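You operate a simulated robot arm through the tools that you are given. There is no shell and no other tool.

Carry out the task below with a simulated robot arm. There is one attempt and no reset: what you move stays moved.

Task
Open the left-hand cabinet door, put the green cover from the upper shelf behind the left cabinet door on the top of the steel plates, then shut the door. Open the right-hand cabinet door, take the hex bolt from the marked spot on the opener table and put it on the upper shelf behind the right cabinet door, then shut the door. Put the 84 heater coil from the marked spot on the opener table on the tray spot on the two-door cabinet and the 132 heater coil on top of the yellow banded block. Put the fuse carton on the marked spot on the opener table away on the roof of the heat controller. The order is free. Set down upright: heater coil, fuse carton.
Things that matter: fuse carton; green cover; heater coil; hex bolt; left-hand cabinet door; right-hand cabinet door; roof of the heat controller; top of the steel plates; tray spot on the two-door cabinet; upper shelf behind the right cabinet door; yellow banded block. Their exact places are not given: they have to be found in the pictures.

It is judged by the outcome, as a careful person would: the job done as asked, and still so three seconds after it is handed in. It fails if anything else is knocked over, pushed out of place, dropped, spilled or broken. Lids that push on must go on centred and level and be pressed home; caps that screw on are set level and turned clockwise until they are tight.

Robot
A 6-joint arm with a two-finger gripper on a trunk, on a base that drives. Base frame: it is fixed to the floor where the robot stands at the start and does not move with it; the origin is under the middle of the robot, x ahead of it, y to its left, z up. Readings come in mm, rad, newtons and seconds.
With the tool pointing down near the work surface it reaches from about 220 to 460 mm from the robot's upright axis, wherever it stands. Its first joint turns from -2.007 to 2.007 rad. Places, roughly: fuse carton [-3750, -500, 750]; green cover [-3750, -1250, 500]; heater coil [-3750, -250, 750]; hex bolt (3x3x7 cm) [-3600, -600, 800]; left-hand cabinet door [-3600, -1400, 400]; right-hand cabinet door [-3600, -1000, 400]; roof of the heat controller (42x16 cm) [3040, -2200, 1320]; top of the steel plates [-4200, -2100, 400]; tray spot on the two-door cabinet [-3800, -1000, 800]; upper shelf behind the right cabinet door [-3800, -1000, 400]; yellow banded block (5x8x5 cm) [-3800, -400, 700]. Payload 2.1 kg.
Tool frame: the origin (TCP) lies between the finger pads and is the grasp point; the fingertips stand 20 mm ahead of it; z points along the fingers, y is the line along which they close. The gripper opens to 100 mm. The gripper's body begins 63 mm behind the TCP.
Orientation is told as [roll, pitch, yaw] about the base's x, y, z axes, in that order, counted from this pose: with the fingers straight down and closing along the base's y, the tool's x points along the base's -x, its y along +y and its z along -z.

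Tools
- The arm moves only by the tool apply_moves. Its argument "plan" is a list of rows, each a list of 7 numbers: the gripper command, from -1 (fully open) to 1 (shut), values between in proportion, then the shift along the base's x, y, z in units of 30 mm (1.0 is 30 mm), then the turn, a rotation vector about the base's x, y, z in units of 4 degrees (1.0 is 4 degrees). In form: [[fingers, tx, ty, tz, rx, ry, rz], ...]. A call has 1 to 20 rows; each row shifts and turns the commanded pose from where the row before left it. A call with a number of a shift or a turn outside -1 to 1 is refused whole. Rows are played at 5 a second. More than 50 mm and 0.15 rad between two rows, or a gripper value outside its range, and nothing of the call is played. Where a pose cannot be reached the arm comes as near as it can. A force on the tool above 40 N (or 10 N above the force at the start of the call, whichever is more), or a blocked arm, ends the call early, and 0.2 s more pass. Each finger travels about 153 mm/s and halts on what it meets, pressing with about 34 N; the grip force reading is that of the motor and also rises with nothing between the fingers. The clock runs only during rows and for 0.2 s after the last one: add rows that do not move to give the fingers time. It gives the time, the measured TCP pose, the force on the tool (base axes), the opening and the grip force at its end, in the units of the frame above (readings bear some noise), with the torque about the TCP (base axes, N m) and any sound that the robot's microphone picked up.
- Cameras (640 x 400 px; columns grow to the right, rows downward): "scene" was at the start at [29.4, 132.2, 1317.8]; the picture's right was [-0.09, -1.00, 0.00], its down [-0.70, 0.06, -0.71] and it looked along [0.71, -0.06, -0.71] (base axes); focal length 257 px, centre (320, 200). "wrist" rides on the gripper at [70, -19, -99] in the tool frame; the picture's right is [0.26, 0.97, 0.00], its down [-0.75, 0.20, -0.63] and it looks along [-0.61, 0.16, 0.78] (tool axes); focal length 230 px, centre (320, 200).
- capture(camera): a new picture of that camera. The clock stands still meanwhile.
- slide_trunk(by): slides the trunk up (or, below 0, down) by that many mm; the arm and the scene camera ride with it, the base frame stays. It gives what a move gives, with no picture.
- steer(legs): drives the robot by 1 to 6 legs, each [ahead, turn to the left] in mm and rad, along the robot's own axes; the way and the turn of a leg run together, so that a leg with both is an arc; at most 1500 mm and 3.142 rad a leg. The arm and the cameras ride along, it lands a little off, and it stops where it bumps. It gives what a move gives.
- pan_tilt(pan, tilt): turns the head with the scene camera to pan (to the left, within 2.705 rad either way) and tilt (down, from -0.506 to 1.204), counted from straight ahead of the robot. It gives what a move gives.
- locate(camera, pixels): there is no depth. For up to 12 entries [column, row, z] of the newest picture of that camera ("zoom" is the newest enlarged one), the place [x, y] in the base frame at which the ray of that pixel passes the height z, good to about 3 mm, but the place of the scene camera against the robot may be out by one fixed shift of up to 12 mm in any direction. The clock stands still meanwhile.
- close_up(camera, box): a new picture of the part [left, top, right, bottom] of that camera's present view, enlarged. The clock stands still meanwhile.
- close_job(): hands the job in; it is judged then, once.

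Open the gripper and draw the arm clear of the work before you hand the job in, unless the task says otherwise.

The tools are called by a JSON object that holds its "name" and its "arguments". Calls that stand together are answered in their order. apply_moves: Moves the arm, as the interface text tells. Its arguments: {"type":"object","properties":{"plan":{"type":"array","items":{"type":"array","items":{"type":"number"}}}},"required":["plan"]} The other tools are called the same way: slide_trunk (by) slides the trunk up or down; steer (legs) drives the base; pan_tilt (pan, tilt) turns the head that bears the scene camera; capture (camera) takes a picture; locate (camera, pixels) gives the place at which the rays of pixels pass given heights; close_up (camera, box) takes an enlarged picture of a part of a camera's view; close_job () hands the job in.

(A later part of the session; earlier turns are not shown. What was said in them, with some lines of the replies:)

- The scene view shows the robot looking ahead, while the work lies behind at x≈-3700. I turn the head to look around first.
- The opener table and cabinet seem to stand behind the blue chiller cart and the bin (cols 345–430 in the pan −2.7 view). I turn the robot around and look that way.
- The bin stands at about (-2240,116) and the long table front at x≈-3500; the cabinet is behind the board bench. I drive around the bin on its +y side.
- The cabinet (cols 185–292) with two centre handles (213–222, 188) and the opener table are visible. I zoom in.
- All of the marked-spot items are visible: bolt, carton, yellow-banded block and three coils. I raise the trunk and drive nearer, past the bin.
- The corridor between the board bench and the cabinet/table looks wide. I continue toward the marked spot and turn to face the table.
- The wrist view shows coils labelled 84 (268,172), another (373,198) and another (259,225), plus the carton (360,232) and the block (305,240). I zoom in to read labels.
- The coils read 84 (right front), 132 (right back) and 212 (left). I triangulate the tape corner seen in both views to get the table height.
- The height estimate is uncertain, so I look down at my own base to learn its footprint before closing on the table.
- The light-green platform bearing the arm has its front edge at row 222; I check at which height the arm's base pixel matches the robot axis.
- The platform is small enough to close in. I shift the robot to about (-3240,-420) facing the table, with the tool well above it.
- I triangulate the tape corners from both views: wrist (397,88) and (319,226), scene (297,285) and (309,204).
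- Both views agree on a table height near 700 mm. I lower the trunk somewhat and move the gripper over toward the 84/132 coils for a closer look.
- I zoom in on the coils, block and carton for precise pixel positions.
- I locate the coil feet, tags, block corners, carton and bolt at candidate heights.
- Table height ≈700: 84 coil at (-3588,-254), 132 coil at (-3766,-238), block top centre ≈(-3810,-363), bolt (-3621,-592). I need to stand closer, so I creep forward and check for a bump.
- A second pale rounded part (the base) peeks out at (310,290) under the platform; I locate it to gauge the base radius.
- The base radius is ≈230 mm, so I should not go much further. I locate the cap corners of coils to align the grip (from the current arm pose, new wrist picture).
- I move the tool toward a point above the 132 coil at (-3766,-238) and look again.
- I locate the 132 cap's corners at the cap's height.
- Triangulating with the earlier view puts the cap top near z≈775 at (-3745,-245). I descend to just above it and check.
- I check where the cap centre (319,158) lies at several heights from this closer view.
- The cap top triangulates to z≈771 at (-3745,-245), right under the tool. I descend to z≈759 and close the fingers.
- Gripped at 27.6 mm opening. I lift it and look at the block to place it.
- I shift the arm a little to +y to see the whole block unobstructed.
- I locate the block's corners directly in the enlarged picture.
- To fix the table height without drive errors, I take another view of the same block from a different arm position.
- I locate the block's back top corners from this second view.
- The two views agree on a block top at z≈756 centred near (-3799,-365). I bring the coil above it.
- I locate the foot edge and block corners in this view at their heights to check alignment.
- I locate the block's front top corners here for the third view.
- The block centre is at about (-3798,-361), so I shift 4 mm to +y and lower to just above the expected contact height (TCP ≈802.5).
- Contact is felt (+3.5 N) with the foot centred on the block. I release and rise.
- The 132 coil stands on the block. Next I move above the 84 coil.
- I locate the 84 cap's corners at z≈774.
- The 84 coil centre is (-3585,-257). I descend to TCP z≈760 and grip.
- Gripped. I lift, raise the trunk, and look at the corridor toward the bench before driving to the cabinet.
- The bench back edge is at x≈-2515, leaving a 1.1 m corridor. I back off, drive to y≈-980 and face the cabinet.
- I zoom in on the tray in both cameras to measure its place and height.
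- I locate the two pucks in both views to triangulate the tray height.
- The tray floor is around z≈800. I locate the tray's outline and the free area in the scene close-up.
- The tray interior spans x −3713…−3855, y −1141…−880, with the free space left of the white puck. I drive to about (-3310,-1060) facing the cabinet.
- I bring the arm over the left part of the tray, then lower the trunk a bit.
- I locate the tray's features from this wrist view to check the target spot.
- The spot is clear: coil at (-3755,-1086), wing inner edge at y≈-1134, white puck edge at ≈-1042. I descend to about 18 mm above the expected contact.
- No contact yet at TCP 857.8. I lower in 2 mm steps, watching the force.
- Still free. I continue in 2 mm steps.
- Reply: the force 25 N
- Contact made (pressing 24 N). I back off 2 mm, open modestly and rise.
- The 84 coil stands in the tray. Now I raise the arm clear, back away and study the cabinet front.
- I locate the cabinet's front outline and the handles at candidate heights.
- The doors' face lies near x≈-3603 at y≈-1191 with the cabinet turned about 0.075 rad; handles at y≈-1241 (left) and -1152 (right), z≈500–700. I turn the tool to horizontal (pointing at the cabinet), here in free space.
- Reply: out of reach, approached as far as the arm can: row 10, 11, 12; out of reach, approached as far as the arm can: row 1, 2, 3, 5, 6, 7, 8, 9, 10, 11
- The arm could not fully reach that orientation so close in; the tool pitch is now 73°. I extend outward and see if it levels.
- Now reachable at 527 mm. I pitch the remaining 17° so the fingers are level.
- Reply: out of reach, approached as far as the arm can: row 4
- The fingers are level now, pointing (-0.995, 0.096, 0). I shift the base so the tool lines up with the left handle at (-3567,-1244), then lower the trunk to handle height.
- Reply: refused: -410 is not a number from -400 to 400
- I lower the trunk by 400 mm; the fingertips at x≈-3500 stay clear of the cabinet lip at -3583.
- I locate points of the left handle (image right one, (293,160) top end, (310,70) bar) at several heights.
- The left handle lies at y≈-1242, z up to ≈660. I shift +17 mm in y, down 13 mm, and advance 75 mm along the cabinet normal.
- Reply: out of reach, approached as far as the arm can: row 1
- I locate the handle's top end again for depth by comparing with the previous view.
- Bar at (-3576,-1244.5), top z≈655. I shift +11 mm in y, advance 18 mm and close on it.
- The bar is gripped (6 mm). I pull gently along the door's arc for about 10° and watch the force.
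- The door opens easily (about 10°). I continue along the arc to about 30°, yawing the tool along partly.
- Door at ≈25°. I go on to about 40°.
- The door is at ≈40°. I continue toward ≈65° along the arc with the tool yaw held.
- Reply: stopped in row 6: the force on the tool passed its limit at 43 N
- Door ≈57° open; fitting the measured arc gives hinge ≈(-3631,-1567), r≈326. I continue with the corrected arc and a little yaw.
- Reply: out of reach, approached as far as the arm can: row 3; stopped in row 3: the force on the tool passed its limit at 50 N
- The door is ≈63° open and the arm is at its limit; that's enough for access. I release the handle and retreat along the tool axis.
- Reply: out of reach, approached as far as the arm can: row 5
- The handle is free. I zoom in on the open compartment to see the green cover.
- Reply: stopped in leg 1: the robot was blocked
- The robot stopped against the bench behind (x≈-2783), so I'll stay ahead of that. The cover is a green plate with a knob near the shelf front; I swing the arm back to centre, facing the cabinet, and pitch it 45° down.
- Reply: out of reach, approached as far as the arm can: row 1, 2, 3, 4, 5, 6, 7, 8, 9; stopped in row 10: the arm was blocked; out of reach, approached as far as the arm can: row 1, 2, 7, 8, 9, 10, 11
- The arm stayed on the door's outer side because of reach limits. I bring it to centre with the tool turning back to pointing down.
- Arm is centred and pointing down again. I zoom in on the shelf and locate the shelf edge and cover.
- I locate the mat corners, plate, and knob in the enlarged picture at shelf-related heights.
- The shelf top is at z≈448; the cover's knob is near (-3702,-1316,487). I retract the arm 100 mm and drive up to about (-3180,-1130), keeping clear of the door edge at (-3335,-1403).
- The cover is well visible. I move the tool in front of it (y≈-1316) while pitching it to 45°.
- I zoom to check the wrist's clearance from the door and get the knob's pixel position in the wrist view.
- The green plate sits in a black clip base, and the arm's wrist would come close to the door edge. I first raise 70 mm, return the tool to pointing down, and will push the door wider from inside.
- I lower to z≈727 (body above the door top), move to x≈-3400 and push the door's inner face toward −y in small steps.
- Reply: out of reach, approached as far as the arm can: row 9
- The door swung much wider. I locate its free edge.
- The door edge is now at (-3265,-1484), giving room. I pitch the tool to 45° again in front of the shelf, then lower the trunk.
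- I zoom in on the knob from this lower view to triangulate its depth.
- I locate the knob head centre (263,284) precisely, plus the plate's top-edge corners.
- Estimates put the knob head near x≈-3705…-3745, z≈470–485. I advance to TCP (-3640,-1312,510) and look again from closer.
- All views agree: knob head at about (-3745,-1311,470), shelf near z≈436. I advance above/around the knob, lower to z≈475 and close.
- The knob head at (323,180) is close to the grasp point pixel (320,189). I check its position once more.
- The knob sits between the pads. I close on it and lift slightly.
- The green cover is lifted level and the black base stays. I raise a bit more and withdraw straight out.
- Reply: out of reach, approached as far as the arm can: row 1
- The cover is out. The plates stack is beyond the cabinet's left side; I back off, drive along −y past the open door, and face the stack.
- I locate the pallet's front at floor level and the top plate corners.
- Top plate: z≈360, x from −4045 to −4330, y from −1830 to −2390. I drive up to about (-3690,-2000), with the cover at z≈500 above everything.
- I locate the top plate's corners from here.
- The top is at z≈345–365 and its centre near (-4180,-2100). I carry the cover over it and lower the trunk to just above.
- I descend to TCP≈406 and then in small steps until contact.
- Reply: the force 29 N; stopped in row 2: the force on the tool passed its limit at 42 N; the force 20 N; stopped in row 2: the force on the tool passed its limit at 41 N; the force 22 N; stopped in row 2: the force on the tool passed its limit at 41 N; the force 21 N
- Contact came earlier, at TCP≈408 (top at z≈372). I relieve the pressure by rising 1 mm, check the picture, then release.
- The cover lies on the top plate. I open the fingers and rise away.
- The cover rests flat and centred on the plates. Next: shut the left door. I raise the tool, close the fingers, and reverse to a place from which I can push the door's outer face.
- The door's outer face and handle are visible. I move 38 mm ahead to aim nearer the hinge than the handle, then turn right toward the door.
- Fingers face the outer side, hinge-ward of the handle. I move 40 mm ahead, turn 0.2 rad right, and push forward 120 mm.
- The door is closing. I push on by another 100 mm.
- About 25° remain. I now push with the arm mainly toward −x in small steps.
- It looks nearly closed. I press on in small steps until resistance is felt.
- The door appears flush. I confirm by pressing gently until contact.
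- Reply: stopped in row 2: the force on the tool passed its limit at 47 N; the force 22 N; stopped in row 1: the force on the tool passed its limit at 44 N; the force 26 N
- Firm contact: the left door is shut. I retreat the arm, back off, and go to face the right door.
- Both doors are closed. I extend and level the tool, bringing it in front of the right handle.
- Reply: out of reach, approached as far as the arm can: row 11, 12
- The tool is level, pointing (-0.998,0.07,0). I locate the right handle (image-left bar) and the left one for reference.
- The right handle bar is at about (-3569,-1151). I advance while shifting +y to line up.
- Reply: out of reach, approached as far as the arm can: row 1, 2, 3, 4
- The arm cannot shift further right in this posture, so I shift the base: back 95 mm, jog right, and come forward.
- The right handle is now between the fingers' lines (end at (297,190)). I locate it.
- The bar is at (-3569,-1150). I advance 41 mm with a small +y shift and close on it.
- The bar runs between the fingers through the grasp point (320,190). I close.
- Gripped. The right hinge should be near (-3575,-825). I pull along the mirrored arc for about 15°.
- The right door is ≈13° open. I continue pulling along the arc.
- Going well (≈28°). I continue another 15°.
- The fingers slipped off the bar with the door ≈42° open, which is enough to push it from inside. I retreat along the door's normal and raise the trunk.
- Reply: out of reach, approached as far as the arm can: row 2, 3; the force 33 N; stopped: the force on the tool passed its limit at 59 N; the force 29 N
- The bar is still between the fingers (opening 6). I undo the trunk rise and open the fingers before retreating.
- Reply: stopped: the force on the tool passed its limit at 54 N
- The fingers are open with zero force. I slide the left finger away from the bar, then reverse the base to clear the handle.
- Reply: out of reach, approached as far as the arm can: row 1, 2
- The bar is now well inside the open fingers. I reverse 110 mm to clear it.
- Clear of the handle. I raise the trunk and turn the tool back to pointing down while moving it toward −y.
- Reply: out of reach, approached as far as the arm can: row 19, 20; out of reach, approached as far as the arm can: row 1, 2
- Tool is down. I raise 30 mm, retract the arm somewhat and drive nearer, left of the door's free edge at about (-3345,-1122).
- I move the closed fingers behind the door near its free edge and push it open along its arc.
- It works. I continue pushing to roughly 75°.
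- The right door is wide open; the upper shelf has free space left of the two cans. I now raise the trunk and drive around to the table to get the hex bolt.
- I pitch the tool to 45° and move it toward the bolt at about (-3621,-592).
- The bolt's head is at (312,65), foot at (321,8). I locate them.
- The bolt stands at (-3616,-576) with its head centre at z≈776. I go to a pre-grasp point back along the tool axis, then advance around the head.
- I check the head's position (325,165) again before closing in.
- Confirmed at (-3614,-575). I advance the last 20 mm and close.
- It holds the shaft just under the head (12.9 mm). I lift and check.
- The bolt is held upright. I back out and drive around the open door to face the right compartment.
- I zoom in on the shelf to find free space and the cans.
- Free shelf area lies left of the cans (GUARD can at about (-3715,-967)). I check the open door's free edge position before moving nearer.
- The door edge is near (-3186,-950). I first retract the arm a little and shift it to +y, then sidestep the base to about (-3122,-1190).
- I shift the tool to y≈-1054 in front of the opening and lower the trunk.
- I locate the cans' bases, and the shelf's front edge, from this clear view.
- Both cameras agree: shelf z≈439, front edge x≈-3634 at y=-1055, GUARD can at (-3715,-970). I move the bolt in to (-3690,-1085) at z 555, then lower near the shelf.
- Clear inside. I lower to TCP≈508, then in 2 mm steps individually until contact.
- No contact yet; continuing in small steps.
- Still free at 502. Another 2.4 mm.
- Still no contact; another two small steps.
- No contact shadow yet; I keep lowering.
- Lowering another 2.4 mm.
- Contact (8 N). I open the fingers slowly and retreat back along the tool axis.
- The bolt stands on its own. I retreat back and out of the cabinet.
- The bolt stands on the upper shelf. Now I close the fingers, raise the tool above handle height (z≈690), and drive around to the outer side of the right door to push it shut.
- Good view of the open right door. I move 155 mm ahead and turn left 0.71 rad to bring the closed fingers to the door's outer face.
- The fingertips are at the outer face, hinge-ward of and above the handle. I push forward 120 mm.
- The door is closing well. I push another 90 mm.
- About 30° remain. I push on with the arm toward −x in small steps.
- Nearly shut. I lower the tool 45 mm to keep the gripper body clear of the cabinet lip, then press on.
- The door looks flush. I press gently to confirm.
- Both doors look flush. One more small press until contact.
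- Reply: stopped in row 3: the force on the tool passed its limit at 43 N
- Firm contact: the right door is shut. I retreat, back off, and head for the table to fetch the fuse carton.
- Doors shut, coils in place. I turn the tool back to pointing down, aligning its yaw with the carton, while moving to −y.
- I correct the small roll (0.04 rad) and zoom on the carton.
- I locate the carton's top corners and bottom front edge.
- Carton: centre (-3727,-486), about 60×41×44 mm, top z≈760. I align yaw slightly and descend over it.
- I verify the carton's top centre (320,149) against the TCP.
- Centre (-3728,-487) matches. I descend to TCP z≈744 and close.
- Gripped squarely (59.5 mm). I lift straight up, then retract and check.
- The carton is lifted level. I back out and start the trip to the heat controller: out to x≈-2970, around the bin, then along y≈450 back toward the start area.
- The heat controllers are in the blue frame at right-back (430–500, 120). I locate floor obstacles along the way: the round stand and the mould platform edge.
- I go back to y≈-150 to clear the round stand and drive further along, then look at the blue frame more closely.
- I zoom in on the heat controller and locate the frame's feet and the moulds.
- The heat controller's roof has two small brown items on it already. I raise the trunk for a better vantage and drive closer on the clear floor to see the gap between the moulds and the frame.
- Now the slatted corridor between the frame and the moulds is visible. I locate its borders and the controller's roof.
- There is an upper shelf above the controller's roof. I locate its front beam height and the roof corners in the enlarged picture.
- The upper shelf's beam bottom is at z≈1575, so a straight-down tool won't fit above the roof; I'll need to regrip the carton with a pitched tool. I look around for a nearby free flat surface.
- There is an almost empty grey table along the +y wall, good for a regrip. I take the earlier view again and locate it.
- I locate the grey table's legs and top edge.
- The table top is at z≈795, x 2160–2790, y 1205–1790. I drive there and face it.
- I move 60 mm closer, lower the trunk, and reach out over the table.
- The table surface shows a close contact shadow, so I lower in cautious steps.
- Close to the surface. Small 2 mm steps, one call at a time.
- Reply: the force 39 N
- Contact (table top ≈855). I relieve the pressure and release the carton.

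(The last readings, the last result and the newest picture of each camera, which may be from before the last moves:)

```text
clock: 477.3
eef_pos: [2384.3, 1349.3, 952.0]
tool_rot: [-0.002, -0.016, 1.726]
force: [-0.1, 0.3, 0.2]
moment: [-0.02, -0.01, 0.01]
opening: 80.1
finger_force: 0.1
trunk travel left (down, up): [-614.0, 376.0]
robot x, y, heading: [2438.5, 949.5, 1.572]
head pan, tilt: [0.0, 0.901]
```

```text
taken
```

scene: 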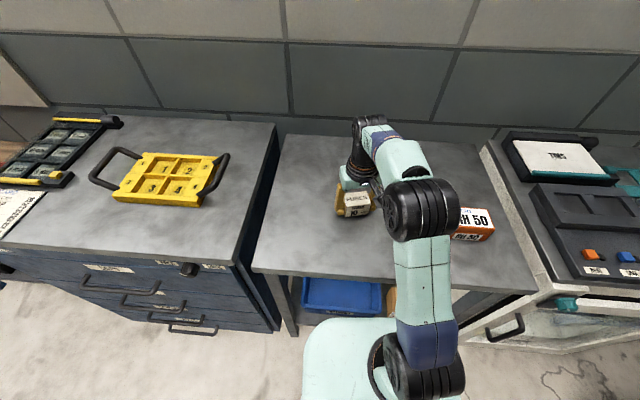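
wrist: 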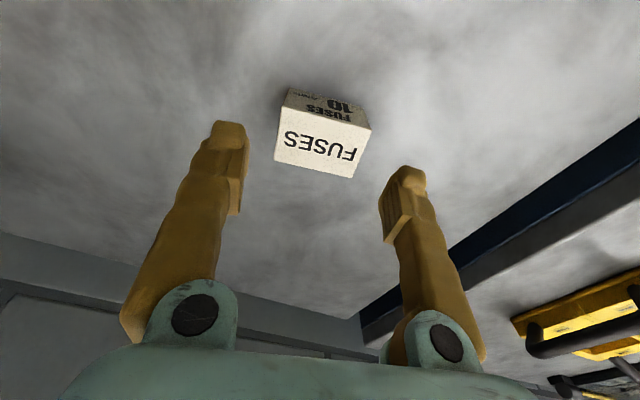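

The carton stands free at (2385,1348). I now pitch the tool 45° above it.

{"name": "apply_moves", "arguments": {"plan": [[-0.6, 0.02, -0.15, 0, 0.97, 0.15, 0], [-0.6, 0.02, -0.15, 0, 0.97, 0.15, 0], [-0.6, 0.02, -0.15, 0, 0.97, 0.15, 0], [-0.6, 0.02, -0.15, 0, 0.97, 0.15, 0], [-0.6, 0.02, -0.15, 0, 0.97, 0.15, 0], [-0.6, 0.02, -0.15, 0, 0.97, 0.15, 0], [-0.6, 0.02, -0.15, 0, 0.97, 0.15, 0], [-0.6, 0.02, -0.15, 0, 0.97, 0.15, 0], [-0.6, 0.02, -0.15, 0, 0.97, 0.15, 0], [-0.6, 0.02, -0.15, 0, 0.97, 0.15, 0], [-0.6, 0.02, -0.15, 0, 0.97, 0.15, 0], [-0.6, 0.02, -0.15, 0, 0.5, 0.08, 0], [-0.6, 0, 0, 0, 0, 0, 0]]}}

{"name": "capture", "arguments": {"camera": "wrist"}}

```text
clock: 480.1
eef_pos: [2389.0, 1304.8, 946.7]
tool_rot: [-0.005, -0.805, 1.728]
force: [0.1, -0.1, 0.5]
moment: [0.01, 0.02, -0.02]
opening: 80.0
finger_force: 0.1
out of reach, approached as far as the arm can: row 11, 12
trunk travel left (down, up): [-614.0, 376.0]
robot x, y, heading: [2436.1, 948.9, 1.575]
head pan, tilt: [0.0, 0.901]
```

```text
taken
```

wrist: 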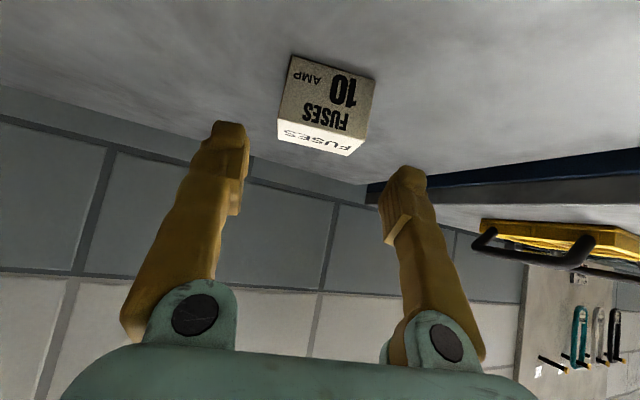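

I locate the carton's edges from this pitched view.

{"name": "locate", "arguments": {"camera": "wrist", "pixels": [[293, 56, 855], [376, 81, 855], [279, 120, 899], [363, 141, 899], [277, 139, 899], [348, 155, 899]]}}

```text
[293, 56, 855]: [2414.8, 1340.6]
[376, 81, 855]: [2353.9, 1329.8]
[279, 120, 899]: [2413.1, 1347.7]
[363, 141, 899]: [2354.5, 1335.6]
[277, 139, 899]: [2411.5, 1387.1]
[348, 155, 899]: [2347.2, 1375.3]
```

Carton centre (2381,1358). I advance along the tool axis to TCP z≈884 and close.

{"name": "apply_moves", "arguments": {"plan": [[-0.6, -0.045, 0.29, -0.35, 0, 0, 0], [-0.6, -0.045, 0.29, -0.35, 0, 0, 0], [-0.6, -0.045, 0.29, -0.35, 0, 0, 0], [-0.6, -0.045, 0.29, -0.35, 0, 0, 0], [-0.6, -0.045, 0.29, -0.35, 0, 0, 0], [-0.6, -0.045, 0.29, -0.33, 0, 0, 0], [-0.6, 0, 0, 0, 0, 0, 0]]}}

{"name": "capture", "arguments": {"camera": "wrist"}}

```text
clock: 481.7
eef_pos: [2379.8, 1355.0, 883.8]
tool_rot: [-0.003, -0.806, 1.728]
force: [-1.1, 0.1, -0.4]
moment: [0.0, 0.0, -0.01]
opening: 80.1
finger_force: 0.0
trunk travel left (down, up): [-614.0, 376.0]
robot x, y, heading: [2438.8, 947.9, 1.574]
head pan, tilt: [0.0, 0.901]
```

```text
taken
```

wrist: 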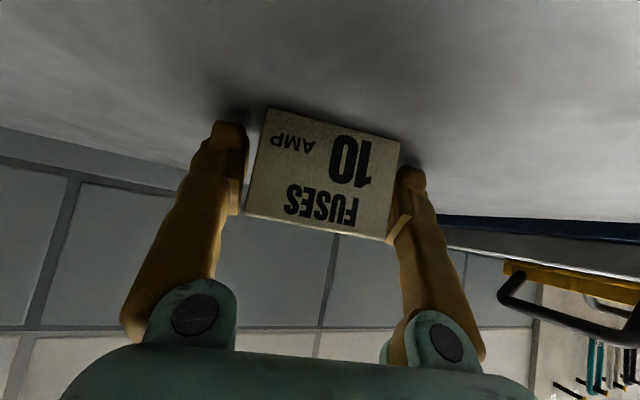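

The carton sits between the fingers. I close and lift a little.

{"name": "apply_moves", "arguments": {"plan": [[-0.3, 0, 0, 0, 0, 0, 0], [0.2, 0, 0, 0, 0, 0, 0], [1, 0, 0, 0, 0, 0, 0], [1, 0, 0, 0, 0, 0, 0], [1, 0, 0, 0.3, 0, 0, 0], [1, 0, 0, 0.7, 0, 0, 0], [1, 0, 0, 1, 0, 0, 0], [1, 0, -0.3, 0.6, 0, 0, 0], [1, 0, 0, 0, 0, 0, 0]]}}

{"name": "capture", "arguments": {"camera": "wrist"}}

{"name": "capture", "arguments": {"camera": "scene"}}

```text
clock: 483.7
eef_pos: [2381.9, 1346.1, 961.9]
tool_rot: [-0.004, -0.804, 1.728]
force: [0.0, 0.9, 0.2]
moment: [0.01, 0.01, -0.01]
opening: 59.3
finger_force: 34.0
trunk travel left (down, up): [-614.0, 376.0]
robot x, y, heading: [2438.0, 949.4, 1.57]
head pan, tilt: [0.0, 0.901]
```

```text
taken
```

wrist: 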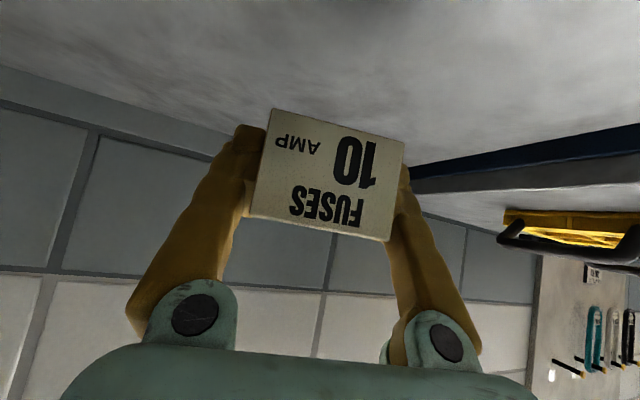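

```text
taken
```

scene: 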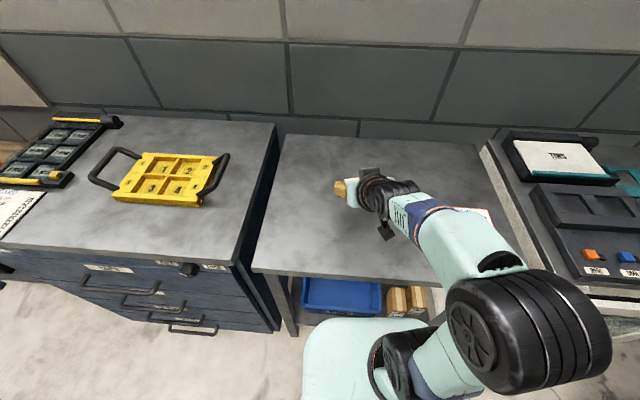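

The carton is regripped level with the tool pitched 45° (bottom is 29 mm below the TCP). I raise the trunk fully, back off from the table, and look along the corridor toward the frame.

{"name": "slide_trunk", "arguments": {"by": 370}}

{"name": "apply_moves", "arguments": {"plan": [[1, 0, 0, 0.8, 0, 0, 0], [1, 0, 0, 0.8, 0, 0, 0], [1, 0, 0, 0.6, 0, 0, 0], [1, 0, 0, 0, 0, 0, 0]]}}

{"name": "steer", "arguments": {"legs": [[-350, 0], [0, -1.571], [0, -1.53]]}}

{"name": "pan_tilt", "arguments": {"pan": 0.0, "tilt": 0.5}}

{"name": "capture", "arguments": {"camera": "scene"}}

```text
clock: 487.3
eef_pos: [2381.5, 1347.2, 1329.8]
tool_rot: [-0.003, -0.804, 1.727]
force: [-0.8, 0.7, -0.9]
moment: [-0.01, -0.02, 0.01]
opening: 59.2
finger_force: 33.8
trunk travel left (down, up): [-984.0, 6.0]
robot x, y, heading: [2436.5, 952.3, 1.568]
head pan, tilt: [0.0, 0.901]
```

```text
clock: 488.3
eef_pos: [2382.2, 1347.4, 1397.4]
tool_rot: [-0.004, -0.804, 1.727]
force: [0.1, -0.2, -0.8]
moment: [0.03, 0.04, -0.01]
opening: 59.5
finger_force: 34.3
trunk travel left (down, up): [-984.0, 6.0]
robot x, y, heading: [2440.6, 946.0, 1.57]
head pan, tilt: [0.0, 0.901]
```

```text
clock: 498.2
eef_pos: [2494.7, 196.7, 1396.1]
tool_rot: [-0.007, -0.803, -1.408]
force: [-0.1, 0.4, -1.5]
moment: [0.01, 0.0, 0.0]
opening: 59.4
finger_force: 33.7
trunk travel left (down, up): [-984.0, 6.0]
robot x, y, heading: [2439.4, 592.8, -1.565]
head pan, tilt: [0.0, 0.901]
```

```text
clock: 499.1
eef_pos: [2493.1, 197.5, 1396.9]
tool_rot: [-0.004, -0.805, -1.408]
force: [0.3, 0.5, -0.3]
moment: [-0.04, -0.01, 0.01]
opening: 59.5
finger_force: 33.8
trunk travel left (down, up): [-984.0, 6.0]
robot x, y, heading: [2436.5, 598.2, -1.565]
head pan, tilt: [0.0, 0.499]
```

```text
taken
```

scene: 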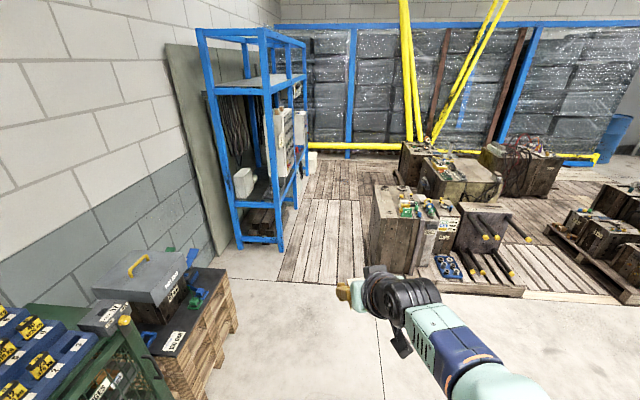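

I locate the crate, frame foot and mould pallet corners along this corridor.

{"name": "locate", "arguments": {"camera": "scene", "pixels": [[238, 325, 0], [215, 385, 0], [280, 252, 0], [370, 262, 0], [413, 278, 0], [282, 283, 0], [365, 285, 0], [300, 200, 0], [400, 185, 0]]}}

```text
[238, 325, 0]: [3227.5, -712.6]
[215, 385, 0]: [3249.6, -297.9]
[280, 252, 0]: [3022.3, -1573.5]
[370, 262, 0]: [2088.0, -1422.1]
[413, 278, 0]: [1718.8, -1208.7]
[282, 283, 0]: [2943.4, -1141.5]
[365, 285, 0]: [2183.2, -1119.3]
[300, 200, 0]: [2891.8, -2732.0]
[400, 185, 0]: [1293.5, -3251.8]
```

The corridor (x≈2090–2950) is clear. I drive down it to about (2500,-2060).

{"name": "steer", "arguments": {"legs": [[0, 0.018], [1330, 0], [1300, 0]]}}

{"name": "pan_tilt", "arguments": {"pan": 1.2, "tilt": 0.6}}

{"name": "capture", "arguments": {"camera": "scene"}}

```text
clock: 512.3
eef_pos: [2591.9, -2459.9, 1397.8]
tool_rot: [-0.003, -0.805, -1.372]
force: [0.6, 0.0, -1.8]
moment: [-0.02, 0.01, 0.01]
opening: 59.3
finger_force: 34.0
trunk travel left (down, up): [-984.0, 6.0]
robot x, y, heading: [2522.0, -2061.9, -1.531]
head pan, tilt: [0.0, 0.499]
```

```text
clock: 513.7
eef_pos: [2590.2, -2460.2, 1397.8]
tool_rot: [-0.004, -0.803, -1.372]
force: [-0.2, -0.1, -1.2]
moment: [-0.04, -0.03, -0.01]
opening: 59.4
finger_force: 33.7
trunk travel left (down, up): [-984.0, 6.0]
robot x, y, heading: [2522.2, -2058.8, -1.532]
head pan, tilt: [1.201, 0.6]
```

```text
taken
```

scene: 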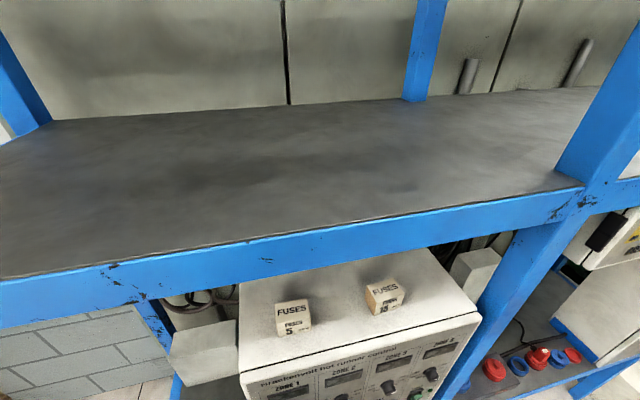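

The roof with two fuse cartons is clearly visible. I locate its edges and the cartons at z≈1320.

{"name": "locate", "arguments": {"camera": "scene", "pixels": [[240, 373, 1320], [481, 317, 1320], [238, 290, 1320], [428, 250, 1320], [281, 335, 1320], [311, 330, 1320], [371, 314, 1320], [405, 307, 1320], [345, 330, 1320], [270, 250, 1575], [400, 222, 1575], [580, 190, 1575]]}}

{"name": "close_up", "arguments": {"camera": "scene", "box": [220, 220, 500, 400]}}

```text
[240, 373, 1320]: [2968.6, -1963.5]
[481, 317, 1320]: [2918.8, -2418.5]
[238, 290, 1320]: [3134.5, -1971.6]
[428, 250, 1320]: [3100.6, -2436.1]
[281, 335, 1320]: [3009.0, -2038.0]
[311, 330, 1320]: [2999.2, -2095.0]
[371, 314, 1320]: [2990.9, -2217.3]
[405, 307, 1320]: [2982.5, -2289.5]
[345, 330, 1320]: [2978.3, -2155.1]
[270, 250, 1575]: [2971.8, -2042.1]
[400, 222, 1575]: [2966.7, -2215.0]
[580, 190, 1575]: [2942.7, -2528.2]
```

```text
2.22 times, centred on (360, 310) of scene
```

zoom: 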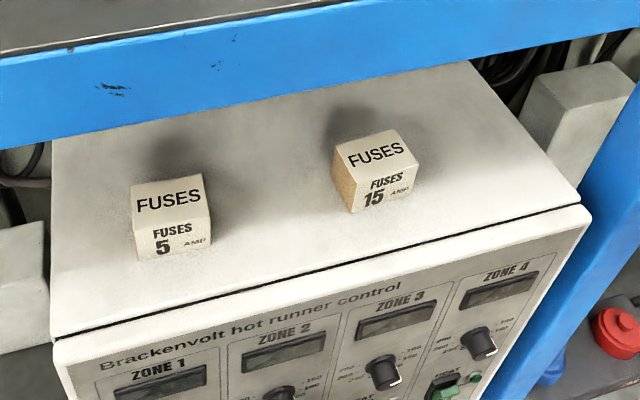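

Comparing with the known 42×16 cm size, the roof is nearer z≈1355, with corners about (2943,-1973), (2898,-2392), (3096,-1980), (3065,-2408). The free right end (y≈-2338) suits; I reposition the base to face it.

{"name": "steer", "arguments": {"legs": [[0, -0.371], [236, 0], [0, 1.635]]}}

{"name": "capture", "arguments": {"camera": "wrist"}}

{"name": "pan_tilt", "arguments": {"pan": -0.1, "tilt": 0.7}}

{"name": "capture", "arguments": {"camera": "scene"}}

```text
clock: 520.5
eef_pos: [2844.0, -2342.2, 1396.1]
tool_rot: [-0.003, -0.802, -0.116]
force: [-0.1, 0.1, -0.3]
moment: [-0.02, 0.0, 0.02]
opening: 59.5
finger_force: 33.8
trunk travel left (down, up): [-984.0, 6.0]
robot x, y, heading: [2448.4, -2285.2, -0.277]
head pan, tilt: [1.201, 0.6]
```

```text
taken
```

wrist: 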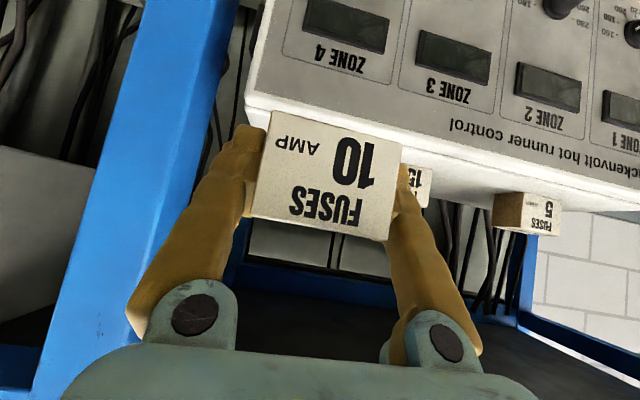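

```text
clock: 522.0
eef_pos: [2845.0, -2343.1, 1396.0]
tool_rot: [-0.004, -0.805, -0.116]
force: [0.2, 0.1, -0.5]
moment: [0.03, 0.0, -0.01]
opening: 59.1
finger_force: 34.3
trunk travel left (down, up): [-984.0, 6.0]
robot x, y, heading: [2443.9, -2288.7, -0.271]
head pan, tilt: [-0.099, 0.7]
```

```text
taken
```

scene: 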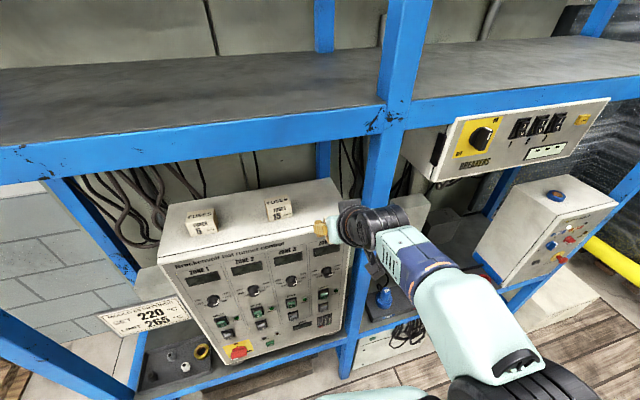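

I locate the box's top front corner and the 15 A and 5 A cartons from the wrist camera, and compare with the scene camera.

{"name": "close_up", "arguments": {"camera": "wrist", "box": [200, 60, 600, 260]}}

{"name": "locate", "arguments": {"camera": "wrist", "pixels": [[245, 97, 1320], [245, 97, 1340], [245, 97, 1360], [640, 188, 1320], [640, 188, 1340], [640, 188, 1360], [430, 160, 1340], [430, 160, 1360]]}}

{"name": "locate", "arguments": {"camera": "scene", "pixels": [[348, 236, 1320], [348, 236, 1340], [348, 236, 1360], [161, 268, 1320], [161, 268, 1340], [161, 268, 1360], [160, 204, 1340], [328, 178, 1340]]}}

```text
1.60 times, centred on (400, 160) of wrist
```

zoom: 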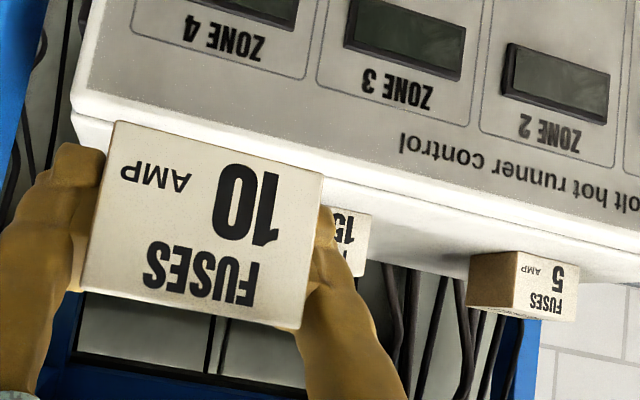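

```text
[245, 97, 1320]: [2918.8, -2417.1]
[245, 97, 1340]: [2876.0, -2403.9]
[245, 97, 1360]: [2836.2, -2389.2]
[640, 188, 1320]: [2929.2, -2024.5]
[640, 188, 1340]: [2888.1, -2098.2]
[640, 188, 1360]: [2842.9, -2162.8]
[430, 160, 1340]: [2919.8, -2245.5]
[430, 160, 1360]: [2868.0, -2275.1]
```

```text
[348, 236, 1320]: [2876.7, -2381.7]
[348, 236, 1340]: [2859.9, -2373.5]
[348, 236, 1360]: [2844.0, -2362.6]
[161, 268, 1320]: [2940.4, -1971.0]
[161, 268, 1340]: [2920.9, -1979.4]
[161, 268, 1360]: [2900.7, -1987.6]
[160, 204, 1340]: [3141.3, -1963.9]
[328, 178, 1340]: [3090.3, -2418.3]
```

The readings disagree a little, so I zoom in on the roof in the scene view for exact corner pixels.

{"name": "close_up", "arguments": {"camera": "scene", "box": [140, 160, 380, 310]}}

```text
2.67 times, centred on (260, 235) of scene
```

zoom: 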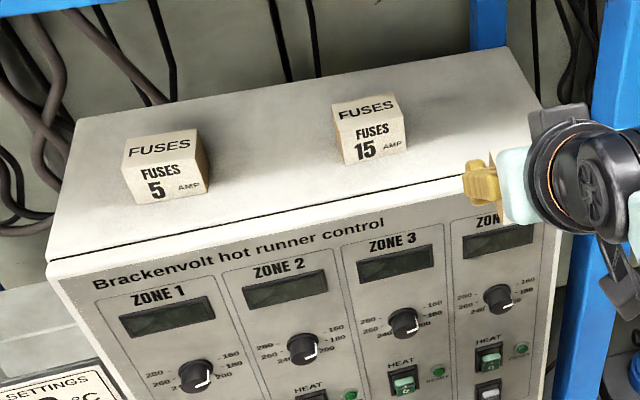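

I locate the roof corners and carton bases with the enlarged picture.

{"name": "locate", "arguments": {"camera": "zoom", "pixels": [[45, 265, 1320], [565, 157, 1320], [75, 118, 1320], [508, 48, 1320], [45, 265, 1345], [565, 157, 1345], [75, 118, 1345], [508, 48, 1345], [137, 205, 1320], [208, 193, 1320], [345, 165, 1320], [408, 150, 1320]]}}

```text
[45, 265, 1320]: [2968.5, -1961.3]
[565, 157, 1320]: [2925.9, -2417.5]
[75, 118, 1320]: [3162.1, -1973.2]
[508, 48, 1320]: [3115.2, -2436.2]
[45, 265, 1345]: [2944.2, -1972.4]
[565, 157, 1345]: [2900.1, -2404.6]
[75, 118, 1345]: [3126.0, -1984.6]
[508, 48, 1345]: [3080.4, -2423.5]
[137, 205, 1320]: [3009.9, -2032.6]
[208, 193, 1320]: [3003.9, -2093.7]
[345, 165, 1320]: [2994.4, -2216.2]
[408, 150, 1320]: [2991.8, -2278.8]
```

Both views agree at z=1320: roof corners (2968,-1962), (2924,-2418), (3162,-1973), (3115,-2436); 15 A carton spans y −2216…−2279. I aim for carton centre (2998,-2345) and advance partway at z≈1372.

{"name": "apply_moves", "arguments": {"plan": [[1, 0.3, 0, -0.4, 0, 0, 0], [1, 0.6, 0, -0.4, 0, 0, 0], [1, 0.8, 0, 0, 0, 0, 0], [1, 0.8, 0, 0, 0, 0, 0], [1, 0, 0, 0, 0, 0, 0]]}}

{"name": "capture", "arguments": {"camera": "wrist"}}

{"name": "capture", "arguments": {"camera": "scene"}}

```text
clock: 523.2
eef_pos: [2919.1, -2340.9, 1372.4]
tool_rot: [-0.003, -0.803, -0.115]
force: [-0.7, 0.9, -0.6]
moment: [-0.01, 0.0, 0.03]
opening: 59.4
finger_force: 34.0
trunk travel left (down, up): [-984.0, 6.0]
robot x, y, heading: [2445.1, -2286.0, -0.274]
head pan, tilt: [-0.099, 0.7]
```

```text
taken
```

wrist: 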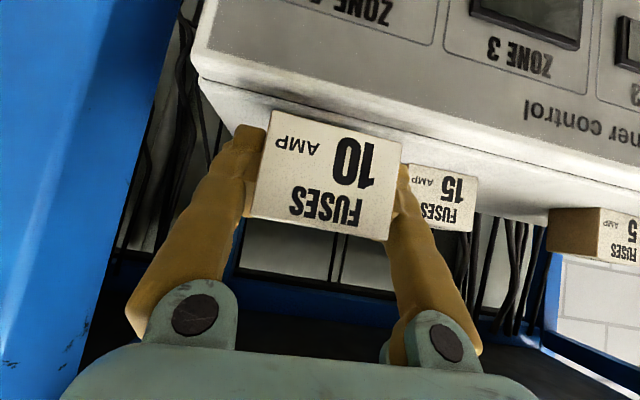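

```text
taken
```

scene: 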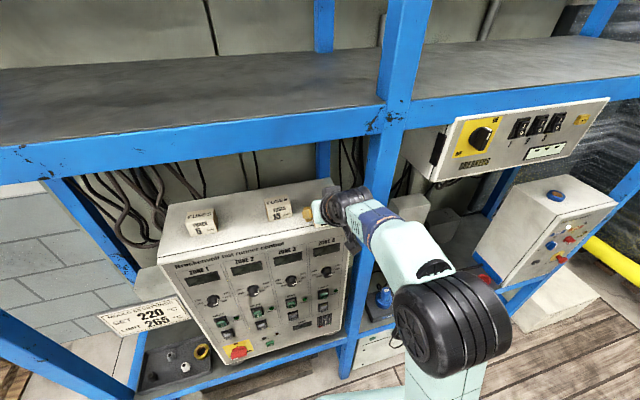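

I check the clearance between the wrist/forearm and the blue post.

{"name": "close_up", "arguments": {"camera": "scene", "box": [240, 100, 480, 300]}}

{"name": "locate", "arguments": {"camera": "wrist", "pixels": [[195, 75, 1320], [412, 165, 1320], [478, 178, 1320], [548, 215, 1320], [110, 240, 1320]]}}

```text
2.00 times, centred on (360, 200) of scene
```

zoom: 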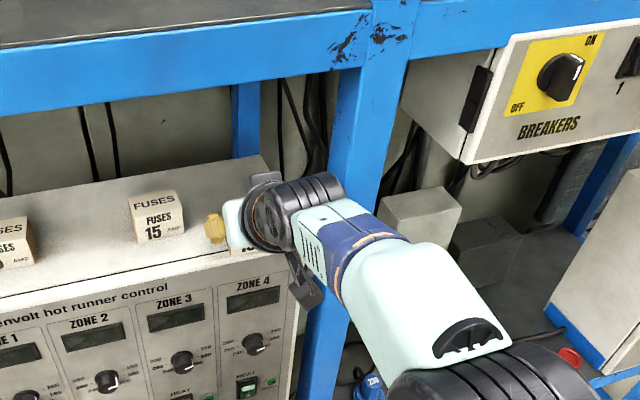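

```text
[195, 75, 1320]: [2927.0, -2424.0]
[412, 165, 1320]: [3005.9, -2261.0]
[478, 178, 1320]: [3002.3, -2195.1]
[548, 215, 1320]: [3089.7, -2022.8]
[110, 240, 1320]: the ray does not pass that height
```

Clearances look fine. I advance the remaining 77 mm and then lower in steps.

{"name": "apply_moves", "arguments": {"plan": [[1, 0.7, -0.07, 0, 0, 0, 0], [1, 0.7, -0.07, 0, 0, 0, 0], [1, 0.7, -0.06, 0, 0, 0, 0], [1, 0.4, 0, 0, 0, 0, 0], [1, 0, 0, -0.3, 0, 0, 0], [1, 0, 0, 0, 0, 0, 0]]}}

{"name": "capture", "arguments": {"camera": "wrist"}}

{"name": "close_up", "arguments": {"camera": "scene", "box": [240, 100, 480, 300]}}

```text
clock: 524.6
eef_pos: [2994.6, -2348.7, 1363.2]
tool_rot: [-0.004, -0.803, -0.115]
force: [0.7, 0.3, -1.3]
moment: [-0.02, -0.02, 0.0]
opening: 59.5
finger_force: 34.6
trunk travel left (down, up): [-984.0, 6.0]
robot x, y, heading: [2445.6, -2292.1, -0.27]
head pan, tilt: [-0.099, 0.7]
```

```text
taken
```

wrist: 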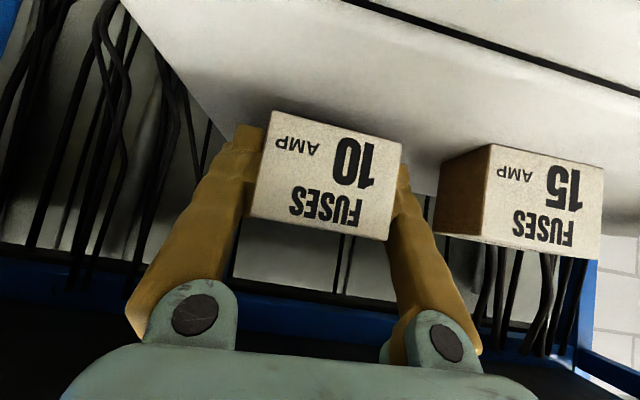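

```text
2.00 times, centred on (360, 200) of scene
```

zoom: 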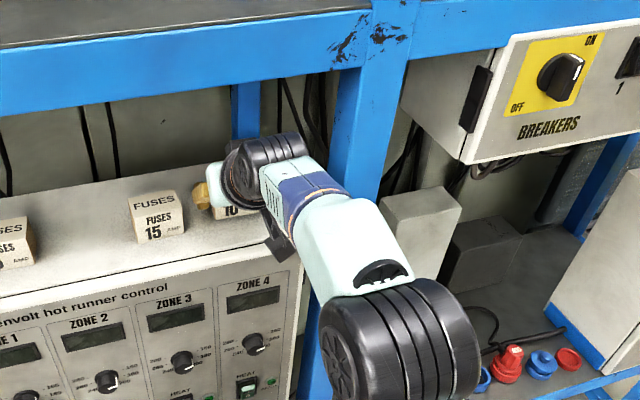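

The carton is over the roof beside the 15 A one. I lower in small steps.

{"name": "apply_moves", "arguments": {"plan": [[1, 0, 0, -0.12, 0, 0, 0], [1, 0, 0, -0.12, 0, 0, 0], [1, 0, 0, 0, 0, 0, 0]]}}

```text
clock: 525.4
eef_pos: [2993.7, -2350.6, 1356.4]
tool_rot: [-0.003, -0.803, -0.114]
force: [0.5, -0.6, -1.7]
moment: [-0.01, -0.02, 0.01]
opening: 59.4
finger_force: 33.9
trunk travel left (down, up): [-984.0, 6.0]
robot x, y, heading: [2445.7, -2288.9, -0.276]
head pan, tilt: [-0.099, 0.7]
```

{"name": "apply_moves", "arguments": {"plan": [[1, 0, 0, -0.08, 0, 0, 0], [1, 0, 0, 0, 0, 0, 0]]}}

```text
clock: 526.0
eef_pos: [2995.5, -2349.3, 1354.0]
tool_rot: [-0.004, -0.807, -0.117]
force: [0.3, 1.0, 2.1]
moment: [0.07, 0.0, -0.03]
opening: 59.2
finger_force: 33.7
trunk travel left (down, up): [-984.0, 6.0]
robot x, y, heading: [2445.0, -2288.5, -0.272]
head pan, tilt: [-0.099, 0.7]
```

Contact is beginning (+2 N). One more small step to seat it.

{"name": "apply_moves", "arguments": {"plan": [[1, 0, 0, -0.04, 0, 0, 0], [1, 0, 0, 0, 0, 0, 0]]}}

{"name": "capture", "arguments": {"camera": "wrist"}}

```text
clock: 526.6
eef_pos: [2993.9, -2348.8, 1355.0]
tool_rot: [-0.004, -0.808, -0.116]
force: [3.1, -1.1, 8.7]
moment: [0.29, 0.17, -0.01]
opening: 59.4
finger_force: 34.0
trunk travel left (down, up): [-984.0, 6.0]
robot x, y, heading: [2447.7, -2289.3, -0.274]
head pan, tilt: [-0.099, 0.7]
```

```text
taken
```

wrist: 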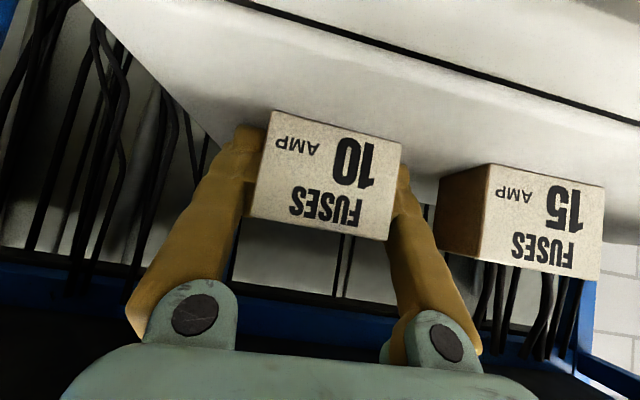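

Seated on the roof. I open the fingers slowly and retreat along the tool axis.

{"name": "apply_moves", "arguments": {"plan": [[0.2, 0, 0, 0, 0, 0, 0], [-0.25, 0, 0, 0, 0, 0, 0], [-0.35, 0, 0, 0, 0, 0, 0], [-0.5, 0, 0, 0, 0, 0, 0], [-0.5, 0, 0, 0, 0, 0, 0]]}}

{"name": "capture", "arguments": {"camera": "wrist"}}

```text
clock: 527.8
eef_pos: [2995.7, -2349.3, 1352.6]
tool_rot: [-0.005, -0.806, -0.117]
force: [-0.4, 0.1, -0.5]
moment: [-0.01, 0.0, -0.01]
opening: 74.9
finger_force: 0.1
trunk travel left (down, up): [-984.0, 6.0]
robot x, y, heading: [2446.0, -2288.5, -0.269]
head pan, tilt: [-0.099, 0.7]
```

```text
taken
```

wrist: 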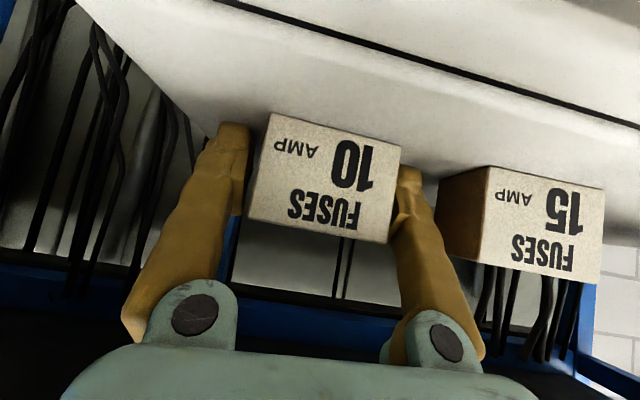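

The +y finger is still close to the carton, so I shift 4 mm to +y and then retreat along the tool axis.

{"name": "apply_moves", "arguments": {"plan": [[-0.7, 0, 0.13, 0, 0, 0, 0], [-0.7, 0, 0, 0, 0, 0, 0], [-0.7, -0.3, 0.03, 0.25, 0, 0, 0], [-0.7, -0.6, 0.06, 0.4, 0, 0, 0], [-0.7, -0.8, 0.08, 0.4, 0, 0, 0], [-0.7, -1, 0.1, 0, 0, 0, 0], [-0.7, -1, 0.1, 0, 0, 0, 0], [-0.7, -1, 0.1, 0, 0, 0, 0], [-0.7, 0, 0, 0, 0, 0, 0]]}}

{"name": "capture", "arguments": {"camera": "wrist"}}

{"name": "capture", "arguments": {"camera": "scene"}}

```text
clock: 529.8
eef_pos: [2854.3, -2329.8, 1384.8]
tool_rot: [-0.003, -0.805, -0.117]
force: [-0.1, 0.4, 0.1]
moment: [-0.02, 0.0, -0.01]
opening: 84.7
finger_force: 0.1
trunk travel left (down, up): [-984.0, 6.0]
robot x, y, heading: [2444.9, -2286.5, -0.275]
head pan, tilt: [-0.099, 0.7]
```

```text
taken
```

wrist: 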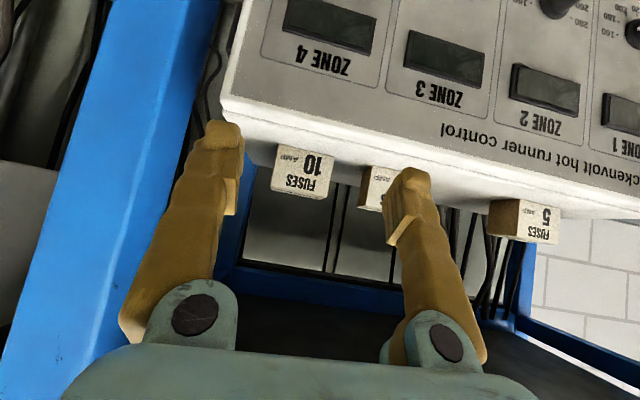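

```text
taken
```

scene: 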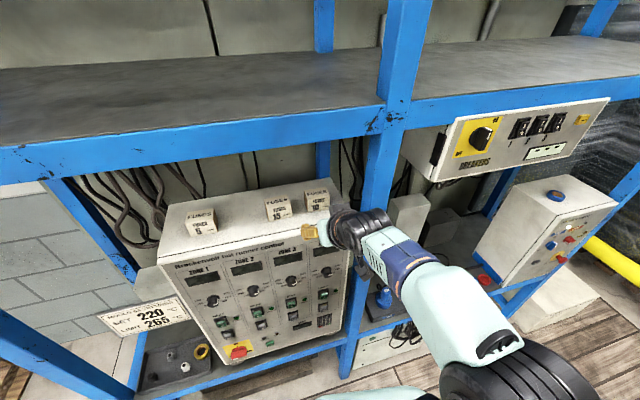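

All three cartons stand on the roof, ours (10 A) upright at the right end. I draw the arm and robot clear.

{"name": "steer", "arguments": {"legs": [[-130, 0]]}}

{"name": "close_up", "arguments": {"camera": "scene", "box": [140, 140, 420, 320]}}

```text
clock: 531.1
eef_pos: [2748.3, -2299.1, 1378.0]
tool_rot: [-0.002, -0.789, -0.118]
force: [-1.7, 0.2, 0.2]
moment: [-0.04, -0.12, -0.04]
opening: 84.9
finger_force: 0.1
trunk travel left (down, up): [-984.0, 6.0]
robot x, y, heading: [2322.1, -2254.2, -0.276]
head pan, tilt: [-0.099, 0.7]
```

```text
2.22 times, centred on (280, 230) of scene
```

zoom: 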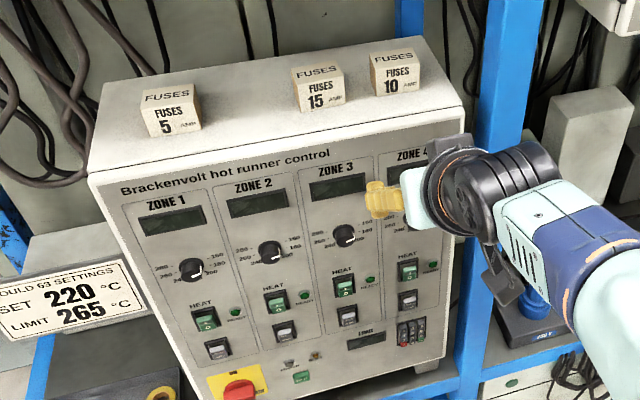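

The 10 A carton stands upright on the roof, the gripper is open and clear; doors, coils, cover and bolt were all last seen in place. I hand the job in.

{"name": "close_job", "arguments": {}}

```text
The job is handed in.
```

I finished all the placements, shut both cabinet doors and handed the job in. I don't have the judge's verdict. Nothing was re-checked right before hand-in; each item below is as I last saw it.

| Item | Where it is now |
|---|---|
| Green cover | Flat near the centre of the top steel plate |
| Left-hand door | Shut, confirmed by pressing on it |
| Hex bolt | Standing on the upper shelf behind the right door, left of the two cans |
| Right-hand door | Shut, confirmed by pressing on it |
| 84 heater coil | Upright in the wooden tray on the cabinet, left of the white puck |
| 132 heater coil | Upright on the yellow banded block |
| Fuse carton (10 A) | Upright on the roof of the heat controller, right of the 15 A carton |

- **Bump behind the robot:** while backing away from the left door, the robot stopped at x≈-2783, most likely against the bench behind it. I did not check whether anything on that bench moved.
- **Right door handle:** when I let go of it, the fingers were still around the bar, and the arm pulled up and then down on it with up to 59 N. The door opened and closed normally afterwards.
- **Extra stop for the carton:** I set the fuse carton down on the empty grey table by the wall to change the grip, because a shelf above the controller left no room to place it straight down.
- **Tray spot:** I took it to mean the inside of the tray, since I saw no separate mark.
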